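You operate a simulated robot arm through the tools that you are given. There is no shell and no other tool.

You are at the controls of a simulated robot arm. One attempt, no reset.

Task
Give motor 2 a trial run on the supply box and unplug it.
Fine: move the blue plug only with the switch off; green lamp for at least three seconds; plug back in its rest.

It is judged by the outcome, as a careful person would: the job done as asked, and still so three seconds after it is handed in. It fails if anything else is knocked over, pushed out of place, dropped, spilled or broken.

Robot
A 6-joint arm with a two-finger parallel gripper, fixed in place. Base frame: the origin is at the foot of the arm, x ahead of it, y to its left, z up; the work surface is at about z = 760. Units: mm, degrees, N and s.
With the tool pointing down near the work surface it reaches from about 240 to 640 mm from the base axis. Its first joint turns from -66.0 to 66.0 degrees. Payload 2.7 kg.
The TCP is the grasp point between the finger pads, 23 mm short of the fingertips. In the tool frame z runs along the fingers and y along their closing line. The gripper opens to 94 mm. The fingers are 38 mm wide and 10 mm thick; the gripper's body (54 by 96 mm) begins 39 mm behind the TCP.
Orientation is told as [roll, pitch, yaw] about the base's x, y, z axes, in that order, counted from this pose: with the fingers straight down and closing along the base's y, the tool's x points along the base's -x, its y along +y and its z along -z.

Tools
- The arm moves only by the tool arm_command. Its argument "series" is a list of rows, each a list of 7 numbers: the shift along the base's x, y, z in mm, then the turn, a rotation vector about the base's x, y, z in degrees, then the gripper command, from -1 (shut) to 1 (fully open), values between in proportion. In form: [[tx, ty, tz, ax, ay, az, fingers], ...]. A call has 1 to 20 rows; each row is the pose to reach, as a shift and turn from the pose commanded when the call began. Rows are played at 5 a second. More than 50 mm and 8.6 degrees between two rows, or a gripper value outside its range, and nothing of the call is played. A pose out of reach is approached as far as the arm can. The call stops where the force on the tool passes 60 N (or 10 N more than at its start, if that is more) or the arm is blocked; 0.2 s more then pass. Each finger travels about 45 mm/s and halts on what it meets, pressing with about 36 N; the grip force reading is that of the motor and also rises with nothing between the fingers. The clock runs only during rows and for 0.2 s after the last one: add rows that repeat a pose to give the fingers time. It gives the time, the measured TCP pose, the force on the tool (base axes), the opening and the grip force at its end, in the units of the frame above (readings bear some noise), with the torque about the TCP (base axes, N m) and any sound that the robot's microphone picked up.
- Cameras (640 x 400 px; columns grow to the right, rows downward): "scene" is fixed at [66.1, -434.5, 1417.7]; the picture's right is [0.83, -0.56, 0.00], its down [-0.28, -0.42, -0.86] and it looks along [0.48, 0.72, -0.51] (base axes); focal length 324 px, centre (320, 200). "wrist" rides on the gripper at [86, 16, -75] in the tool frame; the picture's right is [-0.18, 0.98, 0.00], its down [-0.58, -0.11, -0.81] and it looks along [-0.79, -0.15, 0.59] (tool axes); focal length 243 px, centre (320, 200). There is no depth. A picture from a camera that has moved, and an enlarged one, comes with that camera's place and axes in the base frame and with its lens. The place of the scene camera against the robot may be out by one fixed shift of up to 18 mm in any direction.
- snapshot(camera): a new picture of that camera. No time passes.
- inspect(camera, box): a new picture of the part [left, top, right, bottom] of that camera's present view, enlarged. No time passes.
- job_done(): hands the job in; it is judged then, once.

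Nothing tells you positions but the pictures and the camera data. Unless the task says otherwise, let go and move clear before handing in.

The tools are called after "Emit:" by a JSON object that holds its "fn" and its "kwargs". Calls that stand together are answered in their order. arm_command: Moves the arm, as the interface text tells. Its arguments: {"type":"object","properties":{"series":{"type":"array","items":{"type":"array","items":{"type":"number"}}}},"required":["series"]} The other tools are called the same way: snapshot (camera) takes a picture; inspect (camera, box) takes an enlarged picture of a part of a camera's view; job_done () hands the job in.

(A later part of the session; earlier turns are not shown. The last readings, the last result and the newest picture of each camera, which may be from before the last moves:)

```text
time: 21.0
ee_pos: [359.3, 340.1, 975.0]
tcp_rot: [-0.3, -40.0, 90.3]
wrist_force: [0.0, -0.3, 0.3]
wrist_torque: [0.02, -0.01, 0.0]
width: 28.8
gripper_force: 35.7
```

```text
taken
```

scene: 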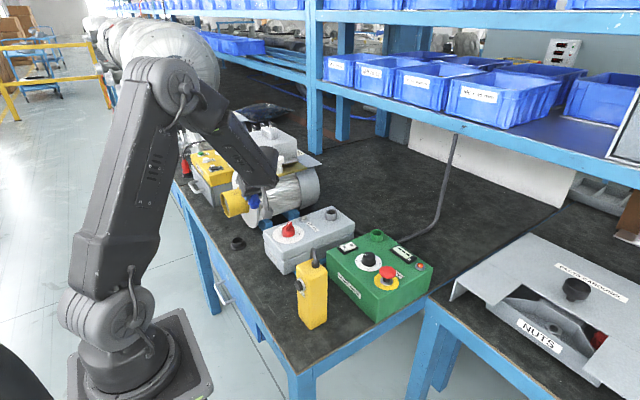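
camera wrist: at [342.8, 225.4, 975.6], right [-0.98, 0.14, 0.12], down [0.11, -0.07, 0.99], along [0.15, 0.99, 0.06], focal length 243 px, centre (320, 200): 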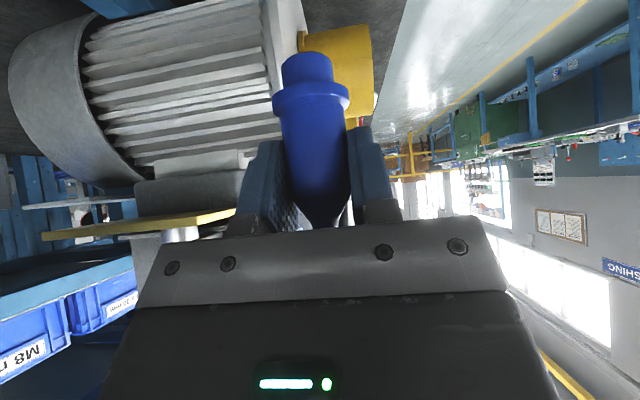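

The plug hangs straight in the fingers with no load on the tool, and the rest stayed in place. I will carry it on to a point beside and short of the supply socket, to take bearings on the socket.

Emit:
{"fn": "arm_command", "kwargs": {"series": [[20, -18, 0, 0, 0, 0, -1], [40, -35, 0, 0, 0, 0, -1], [60, -53, 0, 0, 0, 0, -1], [80, -70, 0, 0, 0, 0, -1], [100, -88, 0, 0, 0, 0, -1], [120, -105, 0, 0, 0, 0, -1], [140, -123, 0, 0, 0, 0, -1], [160, -140, 0, 0, 0, 0, -1], [160, -140, 0, 0, 0, 0, -1]]}}

Emit:
{"fn": "snapshot", "kwargs": {"camera": "wrist"}}

Emit:
{"fn": "inspect", "kwargs": {"camera": "wrist", "box": [200, 0, 360, 120]}}

Emit:
{"fn": "inspect", "kwargs": {"camera": "scene", "box": [220, 110, 420, 260]}}

```text
time: 23.0
ee_pos: [518.5, 200.0, 973.9]
tcp_rot: [-0.2, -40.0, 90.2]
wrist_force: [0.0, -0.2, -0.6]
wrist_torque: [0.03, 0.02, -0.02]
width: 28.6
gripper_force: 36.1
```

```text
taken
camera wrist: at [502.5, 85.7, 975.6], right [-0.98, 0.14, 0.12], down [0.11, -0.07, 0.99], along [0.15, 0.99, 0.06], focal length 243 px, centre (320, 200)
```

wrist: 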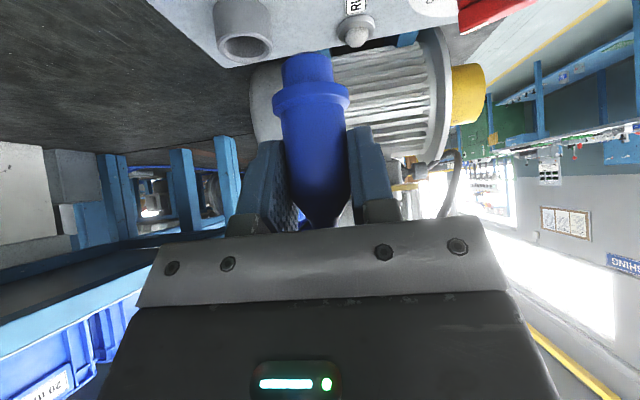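

```text
3.33 times, centred on (280, 60) of wrist
camera zoom: at [502.5, 85.7, 975.6], right [-0.98, 0.14, 0.12], down [0.11, -0.07, 0.99], along [0.15, 0.99, 0.06], focal length 809 px, centre (453, 667)
```

zoom: 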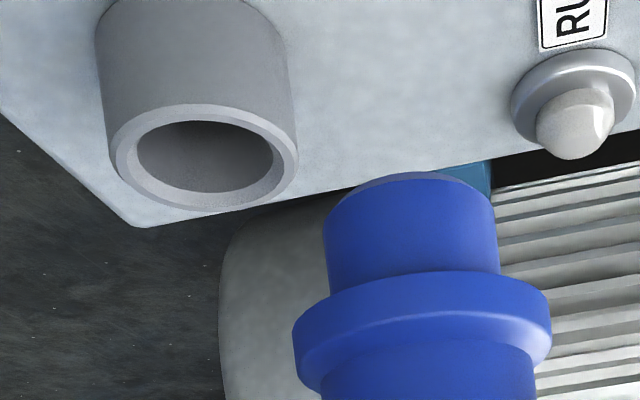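

```text
2.67 times, centred on (320, 185) of scene
camera zoom: at [66.1, -434.5, 1417.7], right [0.83, -0.56, 0.0], down [-0.28, -0.42, -0.86], along [0.48, 0.72, -0.51], focal length 863 px, centre (320, 240)
```

zoom: 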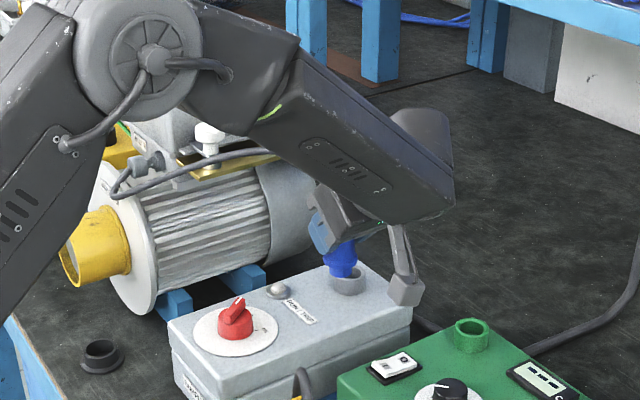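

The socket rim and its bore are clearly seen, and its bore is about 27 mm for a 25 mm nose. I need a second bearing for an accurate position, so I will move 75 mm along x past it at the same height.

Emit:
{"fn": "arm_command", "kwargs": {"series": [[25, 0, 0, 0, 0, 0, -1], [50, 0, 0, 0, 0, 0, -1], [75, 0, 0, 0, 0, 0, -1], [75, 0, 0, 0, 0, 0, -1], [75, 0, 0, 0, 0, 0, -1]]}}

Emit:
{"fn": "snapshot", "kwargs": {"camera": "wrist"}}

Emit:
{"fn": "inspect", "kwargs": {"camera": "wrist", "box": [280, 0, 440, 120]}}

```text
time: 24.2
ee_pos: [594.1, 201.2, 973.1]
tcp_rot: [-0.2, -40.0, 90.2]
wrist_force: [0.3, 0.1, -1.3]
wrist_torque: [-0.04, -0.01, -0.01]
width: 28.7
gripper_force: 35.7
```

```text
taken
camera wrist: at [578.2, 86.5, 975.2], right [-0.98, 0.14, 0.12], down [0.11, -0.07, 0.99], along [0.15, 0.99, 0.06], focal length 243 px, centre (320, 200)
```

wrist: 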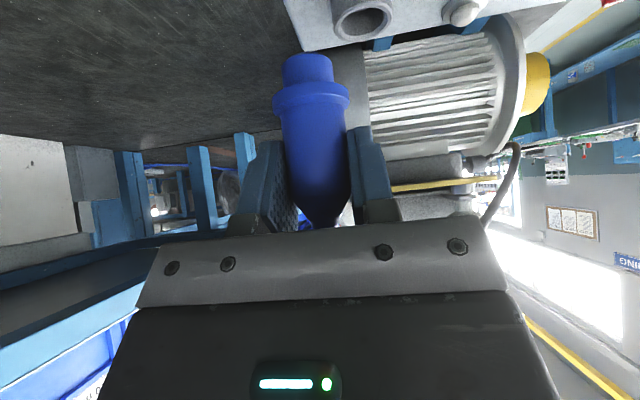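

```text
3.33 times, centred on (360, 60) of wrist
camera zoom: at [578.2, 86.5, 975.2], right [-0.98, 0.14, 0.12], down [0.11, -0.07, 0.99], along [0.15, 0.99, 0.06], focal length 809 px, centre (187, 667)
```

zoom: 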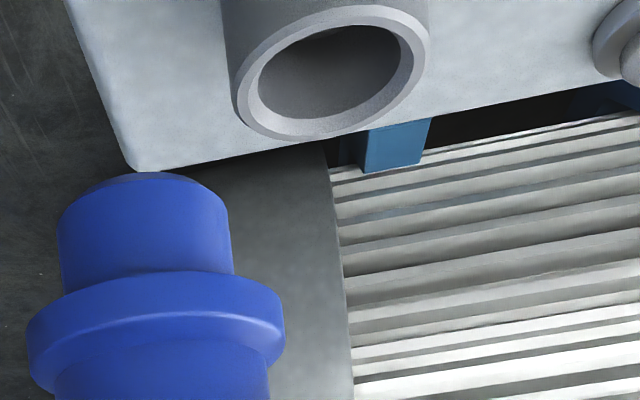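

Two bearings place the socket rim centre at (561.5, 243, 881.4), and the nose end is about 53 mm below the TCP. I will move over it with the nose some 8 mm above the rim and check the alignment in both cameras.

Emit:
{"fn": "arm_command", "kwargs": {"series": [[-16, 12, 0, 0, 0, 0, -1], [-32.1, 27, 0, 0, 0, 0, -1], [-32.1, 42, -8, 0, 0, 0, -1], [-32.1, 42, -20, 0, 0, 0, -1], [-32.1, 42, -30, 0, 0, 0, -1], [-32.1, 42, -30, 0, 0, 0, -1]]}}

Emit:
{"fn": "inspect", "kwargs": {"camera": "wrist", "box": [230, 0, 390, 120]}}

Emit:
{"fn": "inspect", "kwargs": {"camera": "scene", "box": [300, 170, 380, 230]}}

Emit:
{"fn": "snapshot", "kwargs": {"camera": "scene"}}

```text
time: 25.6
ee_pos: [561.5, 243.4, 944.5]
tcp_rot: [-0.1, -40.1, 90.3]
wrist_force: [0.3, 0.5, -1.1]
wrist_torque: [0.0, -0.01, 0.0]
width: 28.7
gripper_force: 35.4
```

```text
3.33 times, centred on (310, 60) of wrist
camera zoom: at [545.6, 128.5, 945.5], right [-0.98, 0.14, 0.12], down [0.11, -0.07, 0.99], along [0.15, 0.99, 0.06], focal length 809 px, centre (353, 667)
```

zoom: 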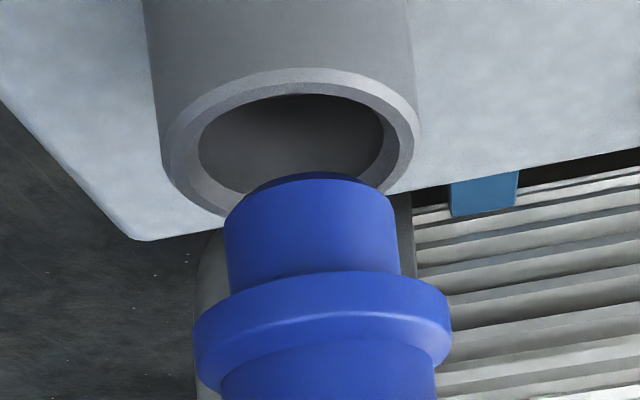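

```text
6.67 times, centred on (340, 200) of scene
camera zoom: at [66.1, -434.5, 1417.7], right [0.83, -0.56, 0.0], down [-0.28, -0.42, -0.86], along [0.48, 0.72, -0.51], focal length 2158 px, centre (187, 200)
```

zoom: 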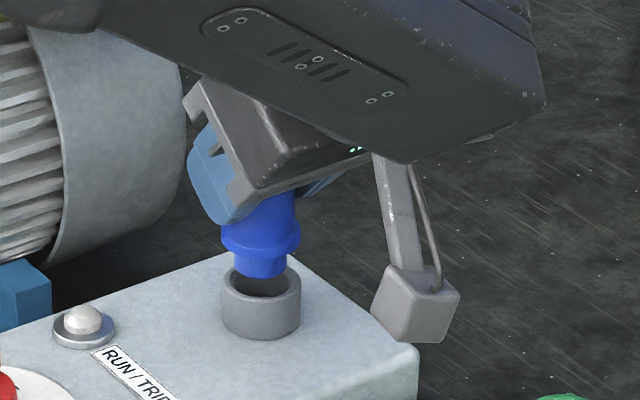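

```text
taken
```

scene: 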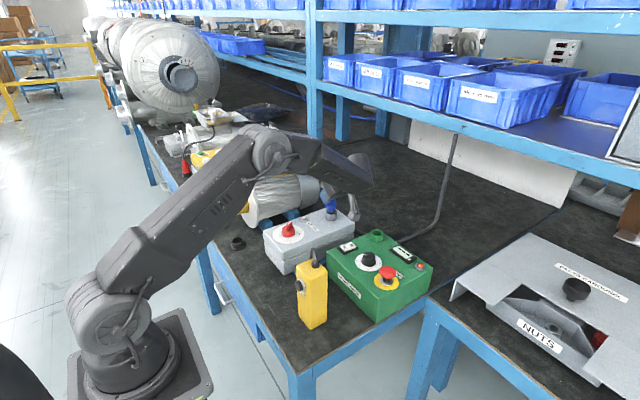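

In both cameras the nose sits centred over the bore, within about half a millimetre. I will lower it slowly and watch the force.

Emit:
{"fn": "arm_command", "kwargs": {"series": [[0, 0, -3, 0, 0, 0, -1], [0, 0, -6, 0, 0, 0, -1], [0, 0, -9, 0, 0, 0, -1], [0, 0, -11, 0, 0, 0, -1], [0, 0, -13, 0, 0, 0, -1], [0, 0, -13, 0, 0, 0, -1]]}}

Emit:
{"fn": "inspect", "kwargs": {"camera": "wrist", "box": [230, 0, 390, 120]}}

Emit:
{"fn": "inspect", "kwargs": {"camera": "scene", "box": [310, 190, 358, 226]}}

```text
time: 27.0
ee_pos: [561.9, 243.6, 932.2]
tcp_rot: [-0.2, -40.1, 90.3]
wrist_force: [4.4, -0.3, 0.4]
wrist_torque: [-0.03, -0.18, 0.0]
width: 28.7
gripper_force: 35.9
```

```text
3.33 times, centred on (310, 60) of wrist
camera zoom: at [545.6, 128.0, 932.9], right [-0.98, 0.14, 0.11], down [0.1, -0.07, 0.99], along [0.15, 0.99, 0.06], focal length 809 px, centre (353, 667)
```

zoom: 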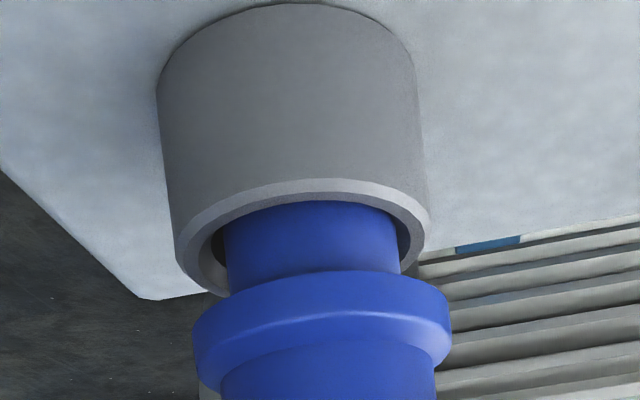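

```text
11.11 times, centred on (334, 208) of scene
camera zoom: at [66.2, -434.5, 1417.7], right [0.83, -0.56, 0.0], down [-0.28, -0.42, -0.86], along [0.48, 0.72, -0.51], focal length 3597 px, centre (164, 111)
```

zoom: 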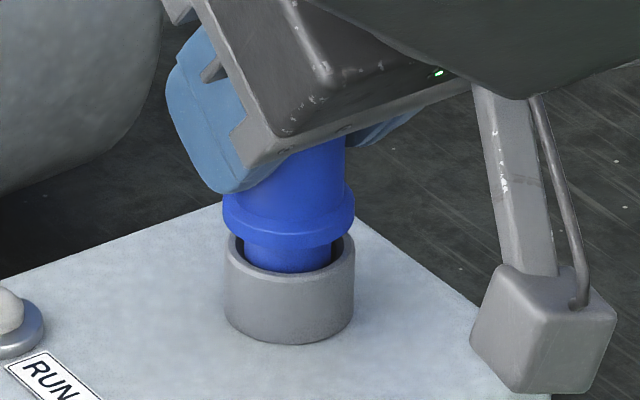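

The nose has entered the bore, with a light 4 N side push towards +x. I will shift half a millimetre in +x and lower the rest of the way.

Emit:
{"fn": "arm_command", "kwargs": {"series": [[0.5, 0, 0, 0, 0, 0, -1], [0.5, 0, -2, 0, 0, 0, -1], [0.5, 0, -4, 0, 0, 0, -1], [0.5, 0, -6, 0, 0, 0, -1], [0.5, 0, -7, 0, 0, 0, -1]]}}

Emit:
{"fn": "inspect", "kwargs": {"camera": "wrist", "box": [230, 0, 390, 120]}}

Emit:
{"fn": "inspect", "kwargs": {"camera": "scene", "box": [310, 190, 358, 226]}}

```text
time: 28.2
ee_pos: [562.6, 243.0, 925.5]
tcp_rot: [-0.2, -40.0, 90.4]
wrist_force: [0.7, 0.3, 3.2]
wrist_torque: [-0.03, 0.01, -0.01]
width: 28.8
gripper_force: 35.9
```

```text
3.33 times, centred on (310, 60) of wrist
camera zoom: at [546.1, 127.9, 925.8], right [-0.98, 0.14, 0.12], down [0.11, -0.07, 0.99], along [0.15, 0.99, 0.06], focal length 809 px, centre (353, 667)
```

zoom: 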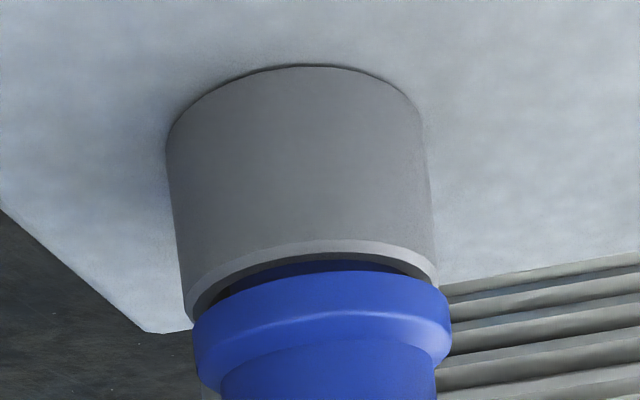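

```text
11.11 times, centred on (334, 208) of scene
camera zoom: at [66.1, -434.6, 1417.7], right [0.83, -0.56, 0.0], down [-0.28, -0.42, -0.86], along [0.48, 0.72, -0.51], focal length 3597 px, centre (164, 111)
```

zoom: 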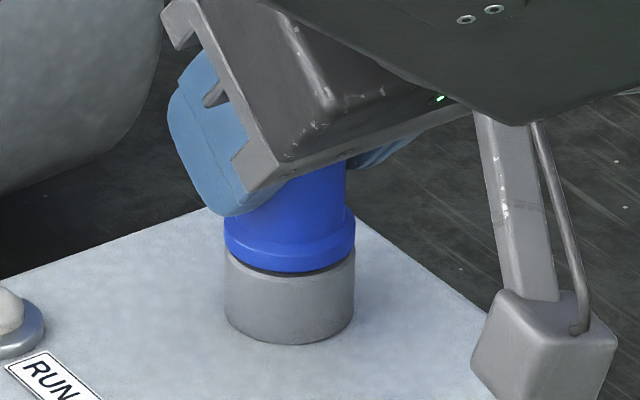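

Nearly seated, with a gap of 2 to 3 mm left and only 3 N of force. I will press down in 1 mm steps until it seats.

Emit:
{"fn": "arm_command", "kwargs": {"series": [[0, 0, -1, 0, 0, 0, -1], [0, 0, -2, 0, 0, 0, -1], [0, 0, -3, 0, 0, 0, -1], [0, 0, -3, 0, 0, 0, -1]]}}

Emit:
{"fn": "inspect", "kwargs": {"camera": "wrist", "box": [230, 0, 390, 120]}}

Emit:
{"fn": "inspect", "kwargs": {"camera": "scene", "box": [310, 190, 358, 226]}}

```text
time: 29.2
ee_pos: [561.7, 242.7, 922.0]
tcp_rot: [-0.3, -40.2, 90.2]
wrist_force: [-1.9, -4.3, 11.2]
wrist_torque: [-0.16, 0.08, -0.03]
width: 28.9
gripper_force: 36.3
```

```text
3.33 times, centred on (310, 60) of wrist
camera zoom: at [546.1, 127.9, 923.7], right [-0.98, 0.14, 0.11], down [0.1, -0.07, 0.99], along [0.15, 0.99, 0.06], focal length 809 px, centre (353, 667)
```

zoom: 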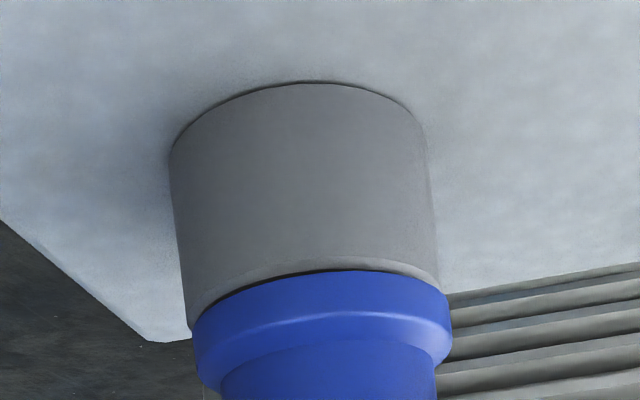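

```text
11.11 times, centred on (334, 208) of scene
camera zoom: at [65.9, -434.7, 1417.7], right [0.83, -0.56, 0.0], down [-0.28, -0.42, -0.86], along [0.48, 0.72, -0.51], focal length 3597 px, centre (164, 111)
```

zoom: 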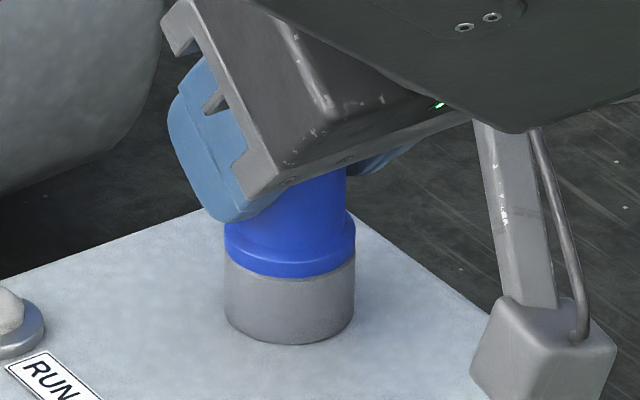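

The collar has reached the rim and the upward force is 11 N. I will press a little more to be sure it is fully home.

Emit:
{"fn": "arm_command", "kwargs": {"series": [[0, 0, -1, 0, 0, 0, -1], [0, 0, -2, 0, 0, 0, -1], [0, 0, -2, 0, 0, 0, -1]]}}

Emit:
{"fn": "inspect", "kwargs": {"camera": "wrist", "box": [230, 0, 390, 120]}}

Emit:
{"fn": "inspect", "kwargs": {"camera": "scene", "box": [230, 120, 390, 260]}}

```text
time: 30.0
ee_pos: [562.5, 243.1, 922.8]
tcp_rot: [-0.5, -40.1, 90.4]
wrist_force: [-4.0, -6.9, 26.9]
wrist_torque: [-0.37, 0.51, 0.02]
width: 28.6
gripper_force: 36.1
```

```text
3.33 times, centred on (310, 60) of wrist
camera zoom: at [546.1, 127.9, 923.4], right [-0.98, 0.14, 0.11], down [0.1, -0.08, 0.99], along [0.15, 0.99, 0.06], focal length 809 px, centre (353, 667)
```

zoom: 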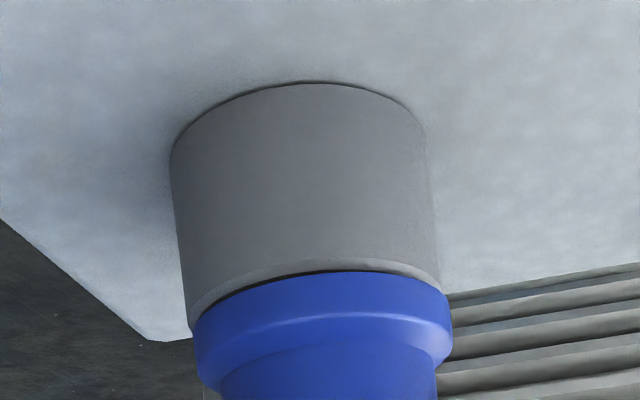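

```text
2.86 times, centred on (310, 190) of scene
camera zoom: at [65.5, -434.9, 1417.6], right [0.83, -0.56, 0.0], down [-0.28, -0.42, -0.86], along [0.48, 0.72, -0.51], focal length 925 px, centre (349, 229)
```

zoom: 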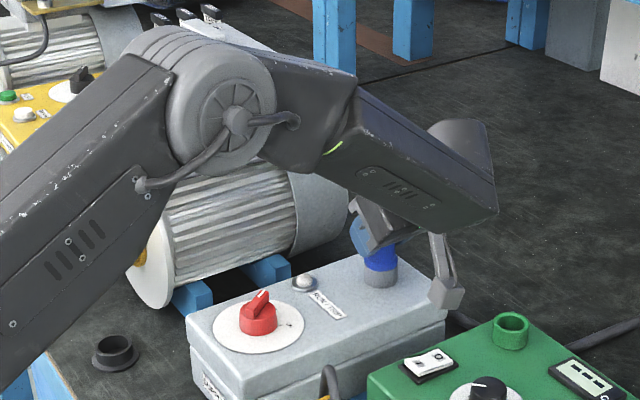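

The plug is fully seated: 27 N of push gives no more travel. I will relieve the load, open the fingers and back away along the tool axis.

Emit:
{"fn": "arm_command", "kwargs": {"series": [[0, 0, 1.5, 0, 0, 0, -1], [0, 0, 2.8, 0, 0, 0, -1], [0, 0, 2.8, 0, 0, 0, -0.3], [0, 0, 2.8, 0, 0, 0, 0.05], [0, 0, 2.8, 0, 0, 0, 0.1], [0, 0, 2.8, 0, 0, 0, 0.1]]}}

Emit:
{"fn": "inspect", "kwargs": {"camera": "wrist", "box": [220, 0, 420, 150]}}

```text
time: 31.4
ee_pos: [561.1, 244.3, 921.6]
tcp_rot: [-0.3, -40.0, 90.2]
wrist_force: [0.4, 0.6, 0.4]
wrist_torque: [0.0, 0.01, -0.01]
width: 51.6
gripper_force: 0.1
```

```text
2.67 times, centred on (320, 75) of wrist
camera zoom: at [545.9, 128.0, 923.4], right [-0.98, 0.14, 0.12], down [0.11, -0.07, 0.99], along [0.15, 0.99, 0.06], focal length 647 px, centre (320, 533)
```

zoom: 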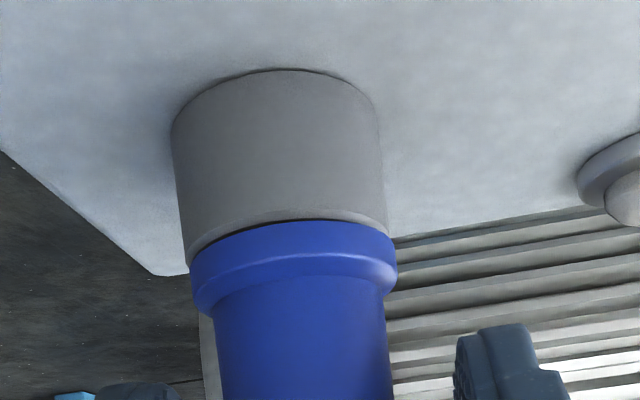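

The plug stands seated on its own and the fingers are open at 52 mm. I will back away along the tool axis.

Emit:
{"fn": "arm_command", "kwargs": {"series": [[0, -10, 12, 0, 0, 0, 0.1], [0, -20, 24, 0, 0, 0, 0.1], [0, -35, 42, 0, 0, 0, 0.1], [0, -51, 61, 0, 0, 0, 0.1], [0, -65, 78, 0, 0, 0, 0.1], [0, -65, 78, 0, 0, 0, 0.1]]}}

Emit:
{"fn": "snapshot", "kwargs": {"camera": "wrist"}}

Emit:
{"fn": "inspect", "kwargs": {"camera": "scene", "box": [230, 120, 390, 260]}}

```text
time: 32.8
ee_pos: [560.7, 177.1, 1000.5]
tcp_rot: [-0.2, -40.0, 90.1]
wrist_force: [0.5, -0.3, -0.2]
wrist_torque: [0.01, 0.0, -0.01]
width: 51.5
gripper_force: 0.0
```

```text
taken
camera wrist: at [545.5, 62.2, 1001.4], right [-0.98, 0.14, 0.12], down [0.11, -0.07, 0.99], along [0.15, 0.99, 0.06], focal length 243 px, centre (320, 200)
```

wrist: 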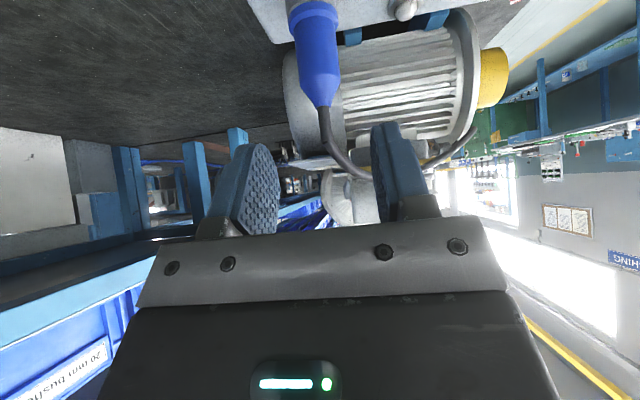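

```text
2.86 times, centred on (310, 190) of scene
camera zoom: at [66.1, -434.5, 1417.7], right [0.83, -0.56, 0.0], down [-0.28, -0.42, -0.86], along [0.48, 0.72, -0.51], focal length 925 px, centre (349, 229)
```

zoom: 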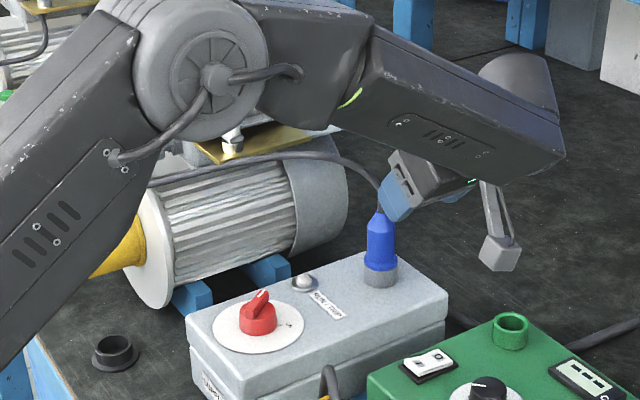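

The plug is in the socket with the cord hanging free, and the lamp is still dark. Next I bring the hand back to vertical, staying on the near side away from the cord, and then go over the red switch.

Emit:
{"fn": "arm_command", "kwargs": {"series": [[-12, -3, 5, -6.7, 0, 0, 0.1], [-24, -6, 10, -13.4, 0, 0, 0.1], [-36, -9, 15, -20, 0, 0, 0.1], [-48, -12, 20, -26.7, 0, 0, 0.1], [-60, -15, 20, -33.4, 0, 0, 0.1], [-72, -15, 20, -40, 0, 0, 0.1], [-72, -15, 20, -40, 0, 0, 0.1]]}}

```text
time: 34.4
ee_pos: [512.0, 164.4, 1017.2]
tcp_rot: [-0.1, -14.4, 90.2]
wrist_force: [-0.1, -0.1, 1.5]
wrist_torque: [-0.01, -0.02, 0.02]
width: 51.4
gripper_force: 0.1
out of reach, approached as far as the arm can: row 4, 5, 6, 7
```

The arm cannot go fully vertical at this yaw, so a wrist joint is at its limit. I will turn the yaw back first and watch where it goes.

Emit:
{"fn": "arm_command", "kwargs": {"series": [[0, 0, 0, 0, 0, -7.5, 0.1], [0, 0, 0, 0, 0, -15, 0.1], [0, 0, 0, 0, 0, -22.5, 0.1], [0, 0, 0, 0, 0, -30, 0.1], [0, 0, 0, 0, 0, -30, 0.1]]}}

Emit:
{"fn": "snapshot", "kwargs": {"camera": "scene"}}

```text
time: 35.6
ee_pos: [508.0, 163.3, 1012.5]
tcp_rot: [0.5, -15.8, 60.1]
wrist_force: [-0.1, 0.7, -0.1]
wrist_torque: [0.01, 0.0, 0.01]
width: 51.6
gripper_force: 0.1
out of reach, approached as far as the arm can: row 3, 4, 5
```

```text
taken
```

scene: 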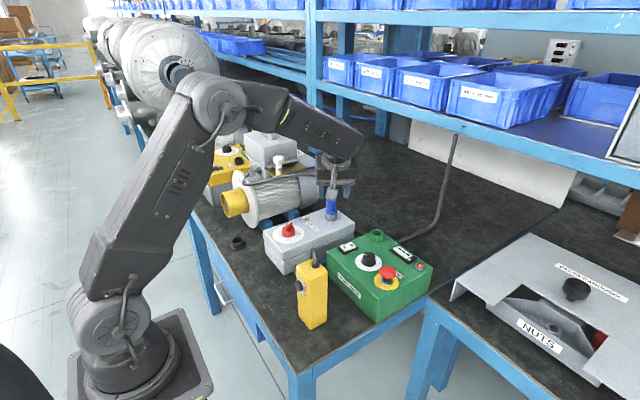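

The arm seems to have its wrist in a flipped configuration since the earlier singular moves, and that blocks the vertical pose here. I will retrace to yaw 90 with tilt 40, then move to open space to unwind the wrist.

Emit:
{"fn": "arm_command", "kwargs": {"series": [[0, 0, 2, 0, 0, 7.5, 0.1], [0, 0, 4, 0, 0, 15, 0.1], [0, 0, 6, 0, 0, 22.5, 0.1], [0, 0, 8, 0, 0, 30, 0.1], [0, 0, 8, 0, 0, 30, 0.1]]}}

Emit:
{"fn": "arm_command", "kwargs": {"series": [[0, 0, 0, 8, 0, 0, 0.1], [0, 0, 0, 16, 0, 0, 0.1], [0, 0, 0, 24.2, 0, 0, 0.1], [0, 0, 0, 24.2, 0, 0, 0.1]]}}

```text
time: 36.8
ee_pos: [507.8, 162.7, 1021.3]
tcp_rot: [-0.1, -14.5, 90.4]
wrist_force: [-0.2, 0.6, -0.9]
wrist_torque: [-0.01, -0.01, 0.0]
width: 51.7
gripper_force: 0.1
```

```text
time: 37.8
ee_pos: [509.7, 162.0, 1021.4]
tcp_rot: [-0.2, -38.7, 90.2]
wrist_force: [0.6, 0.8, 0.3]
wrist_torque: [0.03, 0.0, 0.0]
width: 51.9
gripper_force: 0.0
```

The hand is back at yaw 90 and tilt 39, well above the boxes. I move it to open space over the near end of the supply box.

Emit:
{"fn": "arm_command", "kwargs": {"series": [[-30, 10, -5, 0, 0, 0, 0.1], [-60, 25, -10, 0, 0, 0, 0.1], [-90, 45, -20, 0, 0, 0, 0.1], [-120, 65, -30, 0, 0, 0, 0.1], [-145, 90, -40, 0, 0, 0, 0.1], [-162, 108, -50, 0, 0, 0, 0.1], [-162, 108, -50, 0, 0, 0, 0.1]]}}

Emit:
{"fn": "snapshot", "kwargs": {"camera": "scene"}}

```text
time: 39.4
ee_pos: [346.4, 271.4, 969.1]
tcp_rot: [-0.2, -38.7, 90.3]
wrist_force: [-0.5, 0.2, 0.0]
wrist_torque: [0.01, -0.03, -0.01]
width: 51.5
gripper_force: 0.0
```

```text
taken
```

scene: 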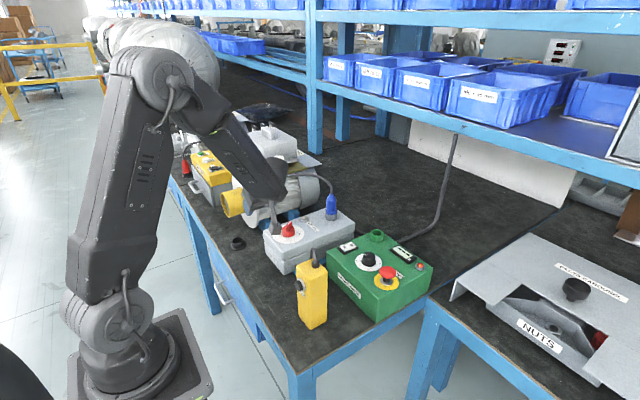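

The pose matches a flipped wrist with joint 4 near its limit, so I will swing the tool up and around above the forearm line to bring joint 4 back to zero. First I tilt to 56 degrees, then yaw towards the radial direction.

Emit:
{"fn": "arm_command", "kwargs": {"series": [[0, 0, 0, 6, 0, 0, 0.1], [0, 0, 0, 12, 0, 0, 0.1], [0, 0, 0, 17.3, 0, 0, 0.1], [0, 0, 0, 17.3, 0, 0, 0.1]]}}

Emit:
{"fn": "arm_command", "kwargs": {"series": [[0, 0, 0, 0, 0, -6.5, 0.1], [0, 0, 0, 0, 0, -13, 0.1], [0, 0, 0, 0, 0, -19.5, 0.1], [0, 0, 0, 0, 0, -26, 0.1], [0, 0, 0, 0, 0, -32.5, 0.1], [0, 0, 0, 0, 0, -39, 0.1], [0, 0, 0, 0, 0, -39, 0.1]]}}

```text
time: 40.4
ee_pos: [346.0, 270.6, 970.3]
tcp_rot: [-0.4, -56.1, 90.4]
wrist_force: [-0.2, 0.9, 0.5]
wrist_torque: [-0.03, -0.03, -0.01]
width: 51.8
gripper_force: 0.1
```

```text
time: 42.0
ee_pos: [345.4, 270.3, 970.4]
tcp_rot: [-0.5, -56.0, 51.3]
wrist_force: [-0.7, 0.2, 0.7]
wrist_torque: [-0.02, -0.01, 0.03]
width: 51.7
gripper_force: 0.1
```

No limits were hit and the tool is now above the forearm line. I align it exactly with the radial plane at azimuth 38 degrees.

Emit:
{"fn": "arm_command", "kwargs": {"series": [[0, 0, 0, 0.1, 0.1, -6.4, 0.1], [0, 0, 0, 0.22, 0.17, -12.8, 0.1], [0, 0, 0, 0.22, 0.17, -12.8, 0.1], [0, 0, 0, 0.22, 0.17, -12.8, 0.1]]}}

Emit:
{"fn": "arm_command", "kwargs": {"series": [[0, 0, 0, 0, 0, 0, 0.1], [0, 0, 0, 0, 0, 0, 0.1]]}}

Emit:
{"fn": "snapshot", "kwargs": {"camera": "wrist"}}

```text
time: 43.0
ee_pos: [346.6, 271.4, 969.6]
tcp_rot: [0.1, -56.0, 38.1]
wrist_force: [1.4, 0.4, -0.1]
wrist_torque: [0.03, -0.02, -0.01]
width: 51.7
gripper_force: 0.1
```

```text
time: 43.6
ee_pos: [345.6, 269.6, 969.9]
tcp_rot: [0.2, -56.0, 38.1]
wrist_force: [0.1, -0.2, -0.2]
wrist_torque: [0.01, 0.02, -0.04]
width: 51.8
gripper_force: 0.1
```

```text
taken
camera wrist: at [249.7, 214.3, 940.0], right [-0.53, 0.84, 0.15], down [-0.2, -0.3, 0.93], along [0.83, 0.46, 0.33], focal length 243 px, centre (320, 200)
```

wrist: 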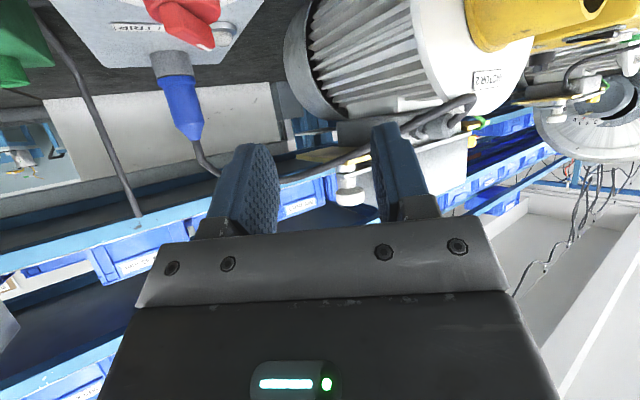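

The tool now lies in the arm's plane to within 0.3 degrees. I trim that remainder, then bring the tilt down through the forearm line in the plane so that joint 4 stays near zero.

Emit:
{"fn": "arm_command", "kwargs": {"series": [[0, 0, 0, -0.07, -0.05, -0.32, 0.1], [0, 0, 0, -0.07, -0.05, -0.32, 0.1]]}}

Emit:
{"fn": "arm_command", "kwargs": {"series": [[0, 0, 0, -3.99, 5.13, 0, 0.1], [0, 0, 0, -7.68, 9.86, 0, 0.1], [0, 0, 0, -12.9, 16.57, 0, 0.1], [0, 0, 0, -17.8, 22.9, 0, 0.1], [0, 0, 0, -17.8, 22.9, 0, 0.1]]}}

Emit:
{"fn": "snapshot", "kwargs": {"camera": "scene"}}

```text
time: 44.2
ee_pos: [346.8, 271.3, 970.0]
tcp_rot: [-0.1, -56.0, 38.0]
wrist_force: [-0.4, -0.1, 0.4]
wrist_torque: [-0.02, -0.03, -0.01]
width: 51.8
gripper_force: 0.0
```

```text
time: 45.4
ee_pos: [339.2, 273.3, 965.4]
tcp_rot: [4.0, -32.5, 38.2]
wrist_force: [-1.1, 0.3, -0.1]
wrist_torque: [0.02, 0.01, 0.01]
width: 51.7
gripper_force: 0.0
out of reach, approached as far as the arm can: row 3, 4
```

```text
taken
```

scene: 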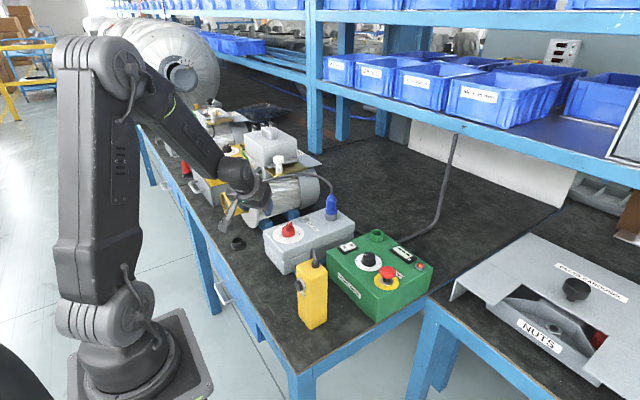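

The arm is near the crossing with a small roll. I will hold a moment to see where it settles.

Emit:
{"fn": "arm_command", "kwargs": {"series": [[0, 0, 0, 0, 0, 0, 0.1], [0, 0, 0, 0, 0, 0, 0.1], [0, 0, 0, 0, 0, 0, 0.1], [0, 0, 0, 0, 0, 0, 0.1]]}}

Emit:
{"fn": "snapshot", "kwargs": {"camera": "scene"}}

```text
time: 46.4
ee_pos: [338.7, 272.5, 966.5]
tcp_rot: [4.1, -32.6, 38.3]
wrist_force: [1.1, -0.7, 1.2]
wrist_torque: [0.04, -0.05, 0.04]
width: 51.9
gripper_force: 0.1
```

```text
taken
```

scene: 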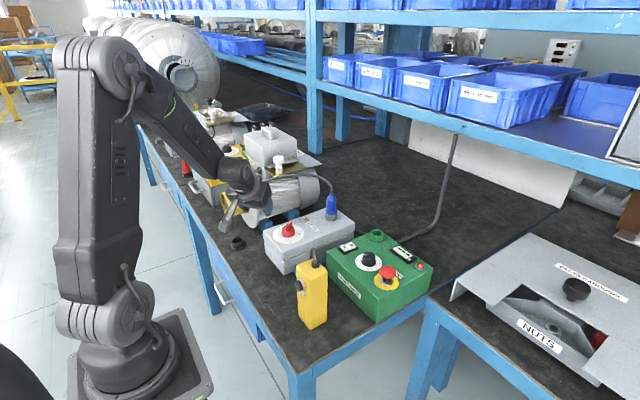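

It settled at 32.6 degrees with a 4 degree roll. I will try one more step of untilting to see which side of the crossing it is on.

Emit:
{"fn": "arm_command", "kwargs": {"series": [[0, 0, 0, -2.5, 3.2, 0, 0.1], [0, 0, 0, -5, 6.4, 0, 0.1], [0, 0, 0, -7.4, 9.5, 0, 0.1], [0, 0, 0, -7.4, 9.5, 0, 0.1], [0, 0, 0, -7.4, 9.5, 0, 0.1]]}}

```text
time: 47.6
ee_pos: [348.1, 271.5, 970.5]
tcp_rot: [0.1, -14.9, 37.9]
wrist_force: [-0.1, -0.2, -0.3]
wrist_torque: [-0.03, -0.01, -0.01]
width: 51.5
gripper_force: 0.1
```

The wrist has crossed over cleanly: tilt is 15 degrees with no roll and no limit reported. I continue to vertical.

Emit:
{"fn": "arm_command", "kwargs": {"series": [[0, 0, 0, -4.6, 5.9, 0, 0.1], [0, 0, 0, -9.15, 11.75, 0, 0.1], [0, 0, 0, -9.15, 11.75, 0, 0.1]]}}

Emit:
{"fn": "arm_command", "kwargs": {"series": [[-10, -5, 10, 0, 0, -4, 0.1], [-20, -10, 10, 0, 0, -8, 0.1], [-20, -10, 10, 0, 0, -8, 0.1]]}}

Emit:
{"fn": "snapshot", "kwargs": {"camera": "wrist"}}

Emit:
{"fn": "inspect", "kwargs": {"camera": "wrist", "box": [220, 40, 420, 220]}}

```text
time: 48.4
ee_pos: [347.1, 270.7, 970.4]
tcp_rot: [-0.1, 0.0, 37.9]
wrist_force: [-1.1, -0.8, -0.9]
wrist_torque: [0.0, -0.02, 0.0]
width: 51.6
gripper_force: 0.0
```

```text
time: 49.2
ee_pos: [326.3, 261.4, 980.0]
tcp_rot: [0.0, 0.0, 29.9]
wrist_force: [0.6, -0.2, 0.1]
wrist_torque: [-0.02, -0.01, -0.01]
width: 51.8
gripper_force: 0.0
```

```text
taken
camera wrist: at [243.4, 231.2, 1054.5], right [-0.33, 0.94, 0.0], down [0.56, 0.19, 0.81], along [0.76, 0.27, -0.59], focal length 243 px, centre (320, 200)
```

wrist: 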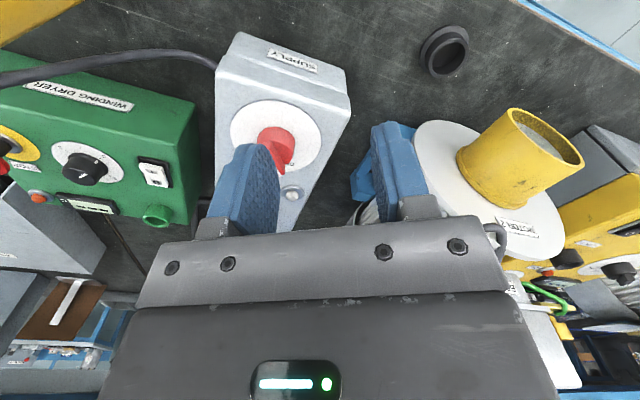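

```text
2.22 times, centred on (320, 130) of wrist
camera zoom: at [243.4, 231.2, 1054.5], right [-0.33, 0.94, 0.0], down [0.56, 0.19, 0.81], along [0.76, 0.27, -0.59], focal length 539 px, centre (320, 356)
```

zoom: 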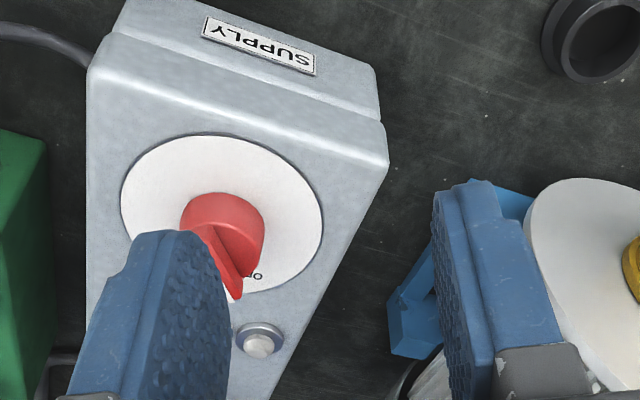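

The hand is vertical at yaw 30, which matches the OFF direction of the pointer. The dial centre is about (416, 243, 858), the knob body top near z 876 and the ridge top near z 886. I move above the knob and look again.

Emit:
{"fn": "arm_command", "kwargs": {"series": [[25, -5, -5, 0, 0, 0, 0.1], [50, -10, -15, 0, 0, 0, 0.1], [75, -14, -28, 0, 0, 0, 0.1], [90.1, -17.2, -39.5, 0, 0, 0, 0.1], [90.1, -17.2, -39.5, 0, 0, 0, 0.1]]}}

Emit:
{"fn": "snapshot", "kwargs": {"camera": "wrist"}}

Emit:
{"fn": "inspect", "kwargs": {"camera": "wrist", "box": [240, 30, 400, 190]}}

Emit:
{"fn": "inspect", "kwargs": {"camera": "scene", "box": [240, 170, 350, 260]}}

```text
time: 50.4
ee_pos: [417.1, 244.4, 941.0]
tcp_rot: [0.1, -0.1, 30.0]
wrist_force: [-0.8, -0.4, 0.2]
wrist_torque: [0.02, 0.03, 0.02]
width: 51.6
gripper_force: 0.0
```

```text
taken
camera wrist: at [333.8, 213.3, 1014.7], right [-0.33, 0.94, 0.0], down [0.56, 0.19, 0.81], along [0.76, 0.27, -0.59], focal length 243 px, centre (320, 200)
```

wrist: 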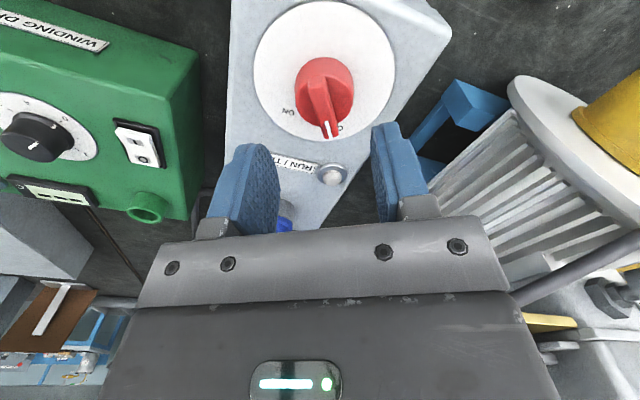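

```text
2.50 times, centred on (320, 110) of wrist
camera zoom: at [333.8, 213.3, 1014.7], right [-0.33, 0.94, 0.0], down [0.56, 0.19, 0.81], along [0.76, 0.27, -0.59], focal length 606 px, centre (320, 425)
```

zoom: 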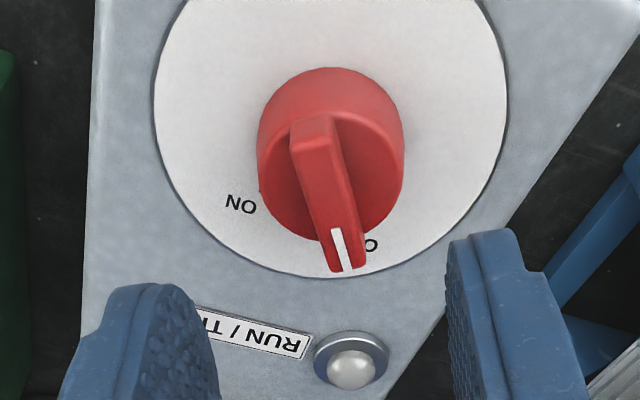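

```text
4.44 times, centred on (295, 215) of scene
camera zoom: at [66.1, -434.5, 1417.7], right [0.83, -0.56, 0.0], down [-0.28, -0.42, -0.86], along [0.48, 0.72, -0.51], focal length 1439 px, centre (431, 133)
```

zoom: 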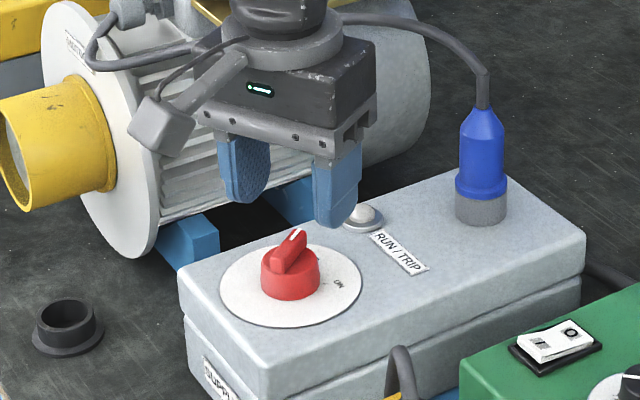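

The pointer ridge runs at azimuth 31 degrees about an axis near (414.5, 244.3), which agrees in both cameras. I will lower the open fingers around the ridge, keeping the tips just above the knob body.

Emit:
{"fn": "arm_command", "kwargs": {"series": [[-1.8, 2, -10, 0, 0, 1, 0.1], [-1.8, 2, -20, 0, 0, 1, 0], [-1.8, 2, -28, 0, 0, 1, -0.2], [-1.8, 2, -33, 0, 0, 1, -0.2], [-1.8, 2, -37, 0, 0, 1, -0.2], [-1.8, 2, -37, 0, 0, 1, -0.2]]}}

Emit:
{"fn": "inspect", "kwargs": {"camera": "wrist", "box": [220, 30, 420, 220]}}

Emit:
{"fn": "inspect", "kwargs": {"camera": "scene", "box": [255, 195, 325, 250]}}

```text
time: 51.8
ee_pos: [416.1, 247.1, 903.7]
tcp_rot: [0.0, -0.1, 30.8]
wrist_force: [0.3, -0.1, -0.7]
wrist_torque: [-0.02, 0.03, 0.01]
width: 37.4
gripper_force: 0.0
```

```text
2.11 times, centred on (320, 125) of wrist
camera zoom: at [332.4, 214.0, 977.9], right [-0.35, 0.94, 0.0], down [0.55, 0.2, 0.81], along [0.76, 0.28, -0.59], focal length 511 px, centre (320, 358)
```

zoom: 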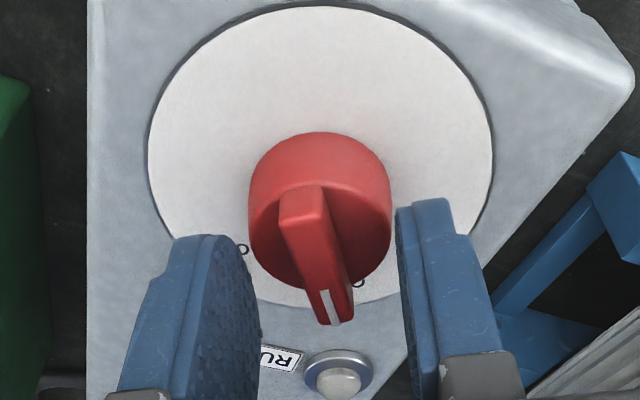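

```text
7.27 times, centred on (290, 222) of scene
camera zoom: at [66.1, -434.5, 1417.7], right [0.83, -0.56, 0.0], down [-0.28, -0.42, -0.86], along [0.48, 0.72, -0.51], focal length 2354 px, centre (538, 36)
```

zoom: 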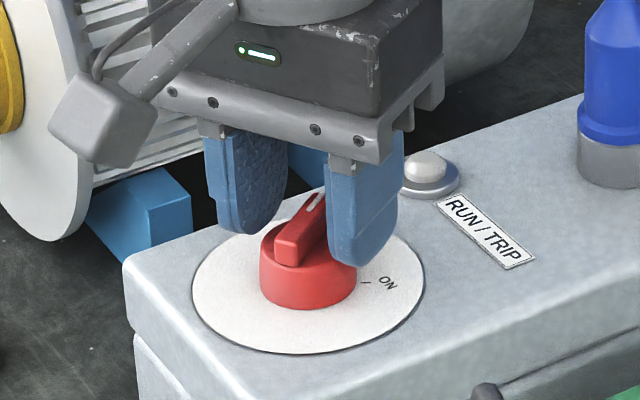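

The fingers straddle the ridge evenly, with the tips about 4 mm above the knob body. I lower 2 mm more and close on the ridge.

Emit:
{"fn": "arm_command", "kwargs": {"series": [[0, 0, -1, 0, 0, 0, -0.2], [0, 0, -2, 0, 0, 0, -0.2], [0, 0, -2, 0, 0, 0, -0.6], [0, 0, -2, 0, 0, 0, -1], [0, 0, -2, 0, 0, 0, -1], [0, 0, -2, 0, 0, 0, -1]]}}

Emit:
{"fn": "inspect", "kwargs": {"camera": "wrist", "box": [220, 30, 420, 220]}}

Emit:
{"fn": "inspect", "kwargs": {"camera": "scene", "box": [255, 195, 325, 250]}}

```text
time: 53.2
ee_pos: [414.5, 245.9, 901.5]
tcp_rot: [0.0, -0.1, 30.9]
wrist_force: [-1.9, 2.4, 3.9]
wrist_torque: [0.03, 0.12, -0.02]
width: 35.3
gripper_force: 45.4
```

```text
2.11 times, centred on (320, 125) of wrist
camera zoom: at [332.3, 214.3, 976.2], right [-0.35, 0.94, 0.0], down [0.55, 0.2, 0.81], along [0.76, 0.28, -0.59], focal length 511 px, centre (320, 358)
```

zoom: 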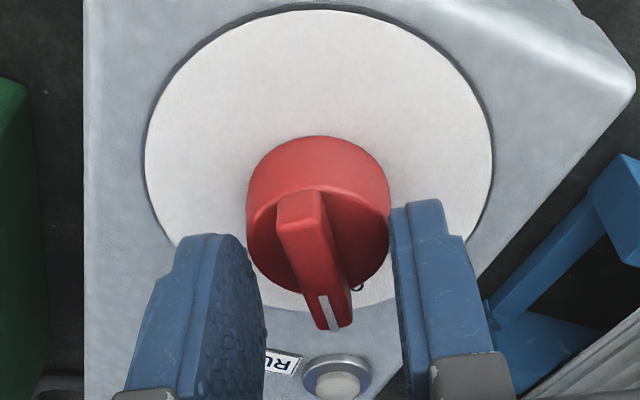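

```text
7.27 times, centred on (290, 222) of scene
camera zoom: at [66.0, -434.5, 1417.7], right [0.83, -0.56, 0.0], down [-0.28, -0.42, -0.86], along [0.48, 0.72, -0.51], focal length 2354 px, centre (538, 36)
```

zoom: 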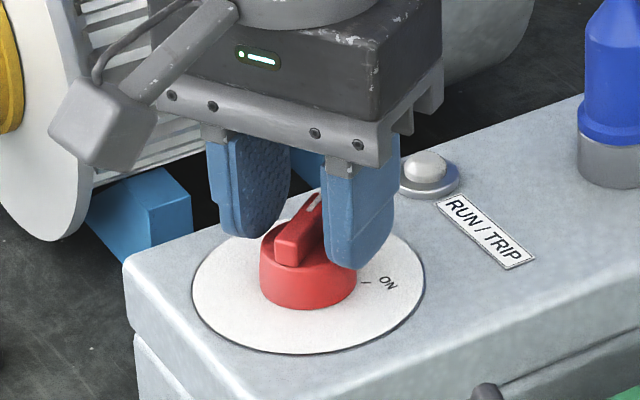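

The fingers met the knob body at 35 mm, so its top is a little higher than I thought. I will open slightly, rise 6 mm and close on the ridge itself.

Emit:
{"fn": "arm_command", "kwargs": {"series": [[0, 0, 0, 0, 0, 0, -0.15], [0, 0, 0, 0, 0, 0, -0.15], [0, 0, 3, 0, 0, 0, -0.15], [0, 0, 6, 0, 0, 0, -0.2], [0, 0, 6, 0, 0, 0, -0.6], [0, 0, 6, 0, 0, 0, -1], [0, 0, 6, 0, 0, 0, -1], [0, 0, 6, 0, 0, 0, -1]]}}

Emit:
{"fn": "inspect", "kwargs": {"camera": "wrist", "box": [220, 30, 420, 220]}}

Emit:
{"fn": "inspect", "kwargs": {"camera": "scene", "box": [255, 195, 325, 250]}}

```text
time: 55.0
ee_pos: [414.2, 246.4, 907.2]
tcp_rot: [-0.1, -0.2, 30.9]
wrist_force: [-1.0, 2.0, -0.5]
wrist_torque: [-0.11, 0.23, 0.02]
width: 10.1
gripper_force: 45.3
```

```text
2.11 times, centred on (320, 125) of wrist
camera zoom: at [332.4, 214.4, 982.1], right [-0.35, 0.94, 0.0], down [0.55, 0.2, 0.81], along [0.76, 0.28, -0.59], focal length 511 px, centre (320, 358)
```

zoom: 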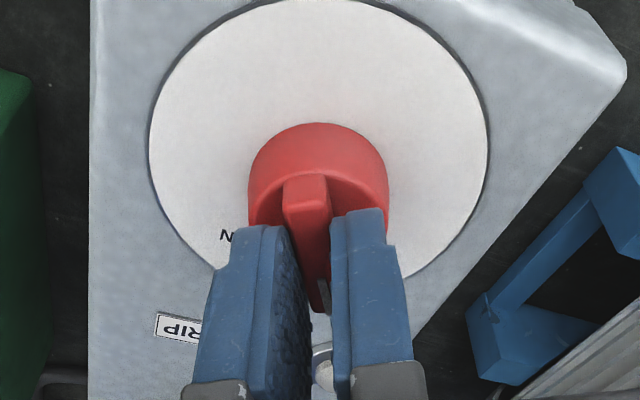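

```text
7.27 times, centred on (290, 222) of scene
camera zoom: at [66.1, -434.5, 1417.7], right [0.83, -0.56, 0.0], down [-0.28, -0.42, -0.86], along [0.48, 0.72, -0.51], focal length 2354 px, centre (538, 36)
```

zoom: 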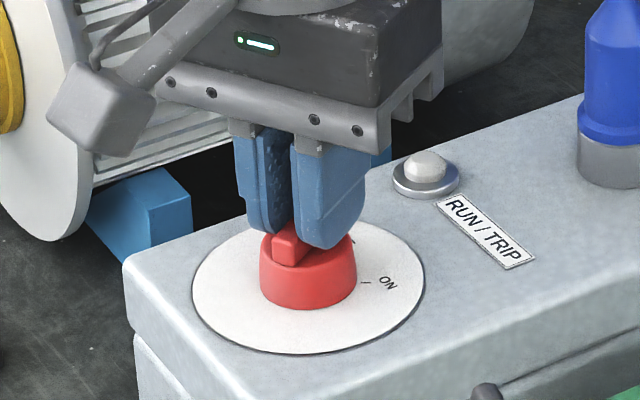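

The ridge is held firmly at 10 mm. I now turn the switch clockwise towards ON, the first half of the turn.

Emit:
{"fn": "arm_command", "kwargs": {"series": [[0, 0, 0, 0, 0, -6, -1], [0, 0, 0, 0, 0, -12, -1], [0, 0, 0, 0, 0, -18, -1], [0, 0, 0, 0, 0, -24, -1], [0, 0, 0, 0, 0, -30, -1], [0, 0, 0, 0, 0, -36, -1]]}}

Emit:
{"fn": "inspect", "kwargs": {"camera": "scene", "box": [255, 190, 345, 260]}}

```text
time: 56.4
ee_pos: [416.2, 244.6, 907.6]
tcp_rot: [0.0, 0.0, -5.2]
wrist_force: [2.2, -9.5, 0.7]
wrist_torque: [-0.23, -0.11, 0.03]
width: 9.8
gripper_force: 44.7
```

```text
5.71 times, centred on (300, 225) of scene
camera zoom: at [66.2, -434.8, 1417.6], right [0.83, -0.56, 0.0], down [-0.28, -0.42, -0.86], along [0.48, 0.72, -0.51], focal length 1850 px, centre (434, 57)
```

zoom: 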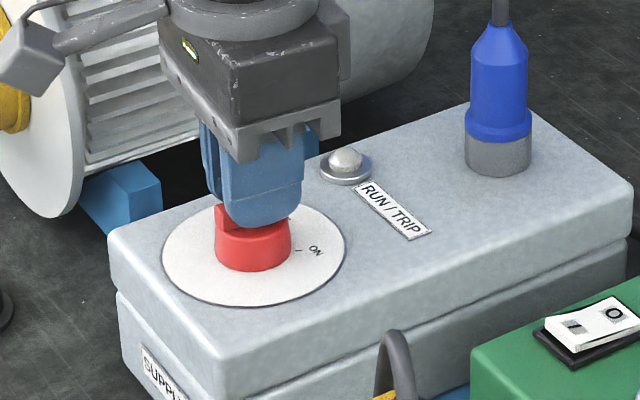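

The switch is turning with the hand, with only a 9 N side force. I finish the turn, easing the hand slightly to -y.

Emit:
{"fn": "arm_command", "kwargs": {"series": [[0, -0.7, 0, 0, 0, -6, -1], [0, -0.8, 0, 0, 0, -12, -1], [0, -0.8, 0, 0, 0, -18, -1], [0, -0.8, 0, 0, 0, -25, -1], [0, -0.8, 0, 0, 0, -25, -1]]}}

Emit:
{"fn": "inspect", "kwargs": {"camera": "scene", "box": [255, 190, 345, 260]}}

Emit:
{"fn": "snapshot", "kwargs": {"camera": "wrist"}}

Emit:
{"fn": "inspect", "kwargs": {"camera": "wrist", "box": [220, 30, 420, 220]}}

```text
time: 57.6
ee_pos: [415.2, 243.6, 907.3]
tcp_rot: [-0.1, -0.1, -30.2]
wrist_force: [2.5, -20.2, 4.3]
wrist_torque: [-0.12, 0.37, 0.05]
width: 9.7
gripper_force: 44.7
```

```text
5.71 times, centred on (300, 225) of scene
camera zoom: at [66.2, -435.1, 1417.6], right [0.83, -0.56, 0.0], down [-0.28, -0.42, -0.86], along [0.48, 0.72, -0.51], focal length 1850 px, centre (434, 57)
```

zoom: 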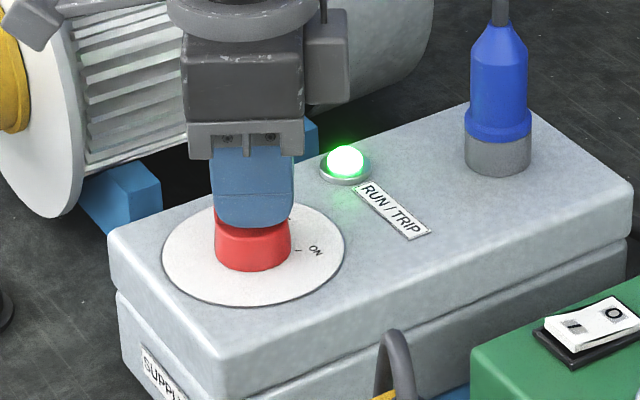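

```text
taken
camera wrist: at [348.4, 300.3, 982.0], right [0.65, 0.76, 0.0], down [0.45, -0.39, 0.81], along [0.61, -0.53, -0.59], focal length 243 px, centre (320, 200)
```

wrist: 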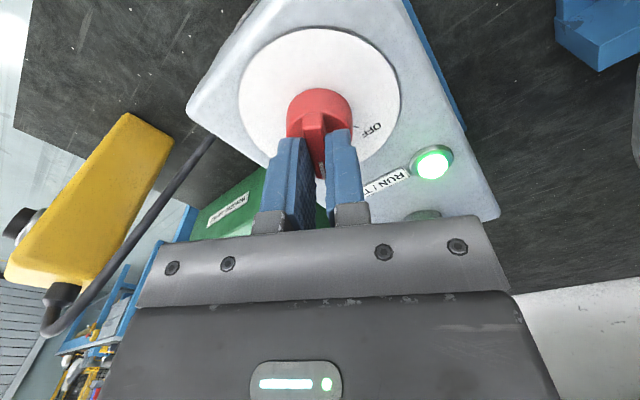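

```text
2.11 times, centred on (320, 125) of wrist
camera zoom: at [348.4, 300.3, 982.0], right [0.65, 0.76, 0.0], down [0.45, -0.39, 0.81], along [0.61, -0.53, -0.59], focal length 511 px, centre (320, 358)
```

zoom: 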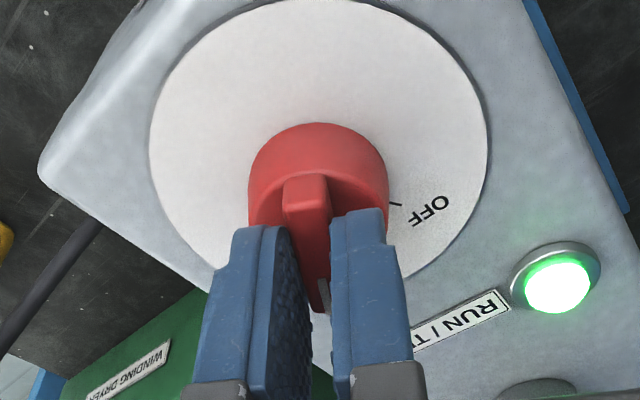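

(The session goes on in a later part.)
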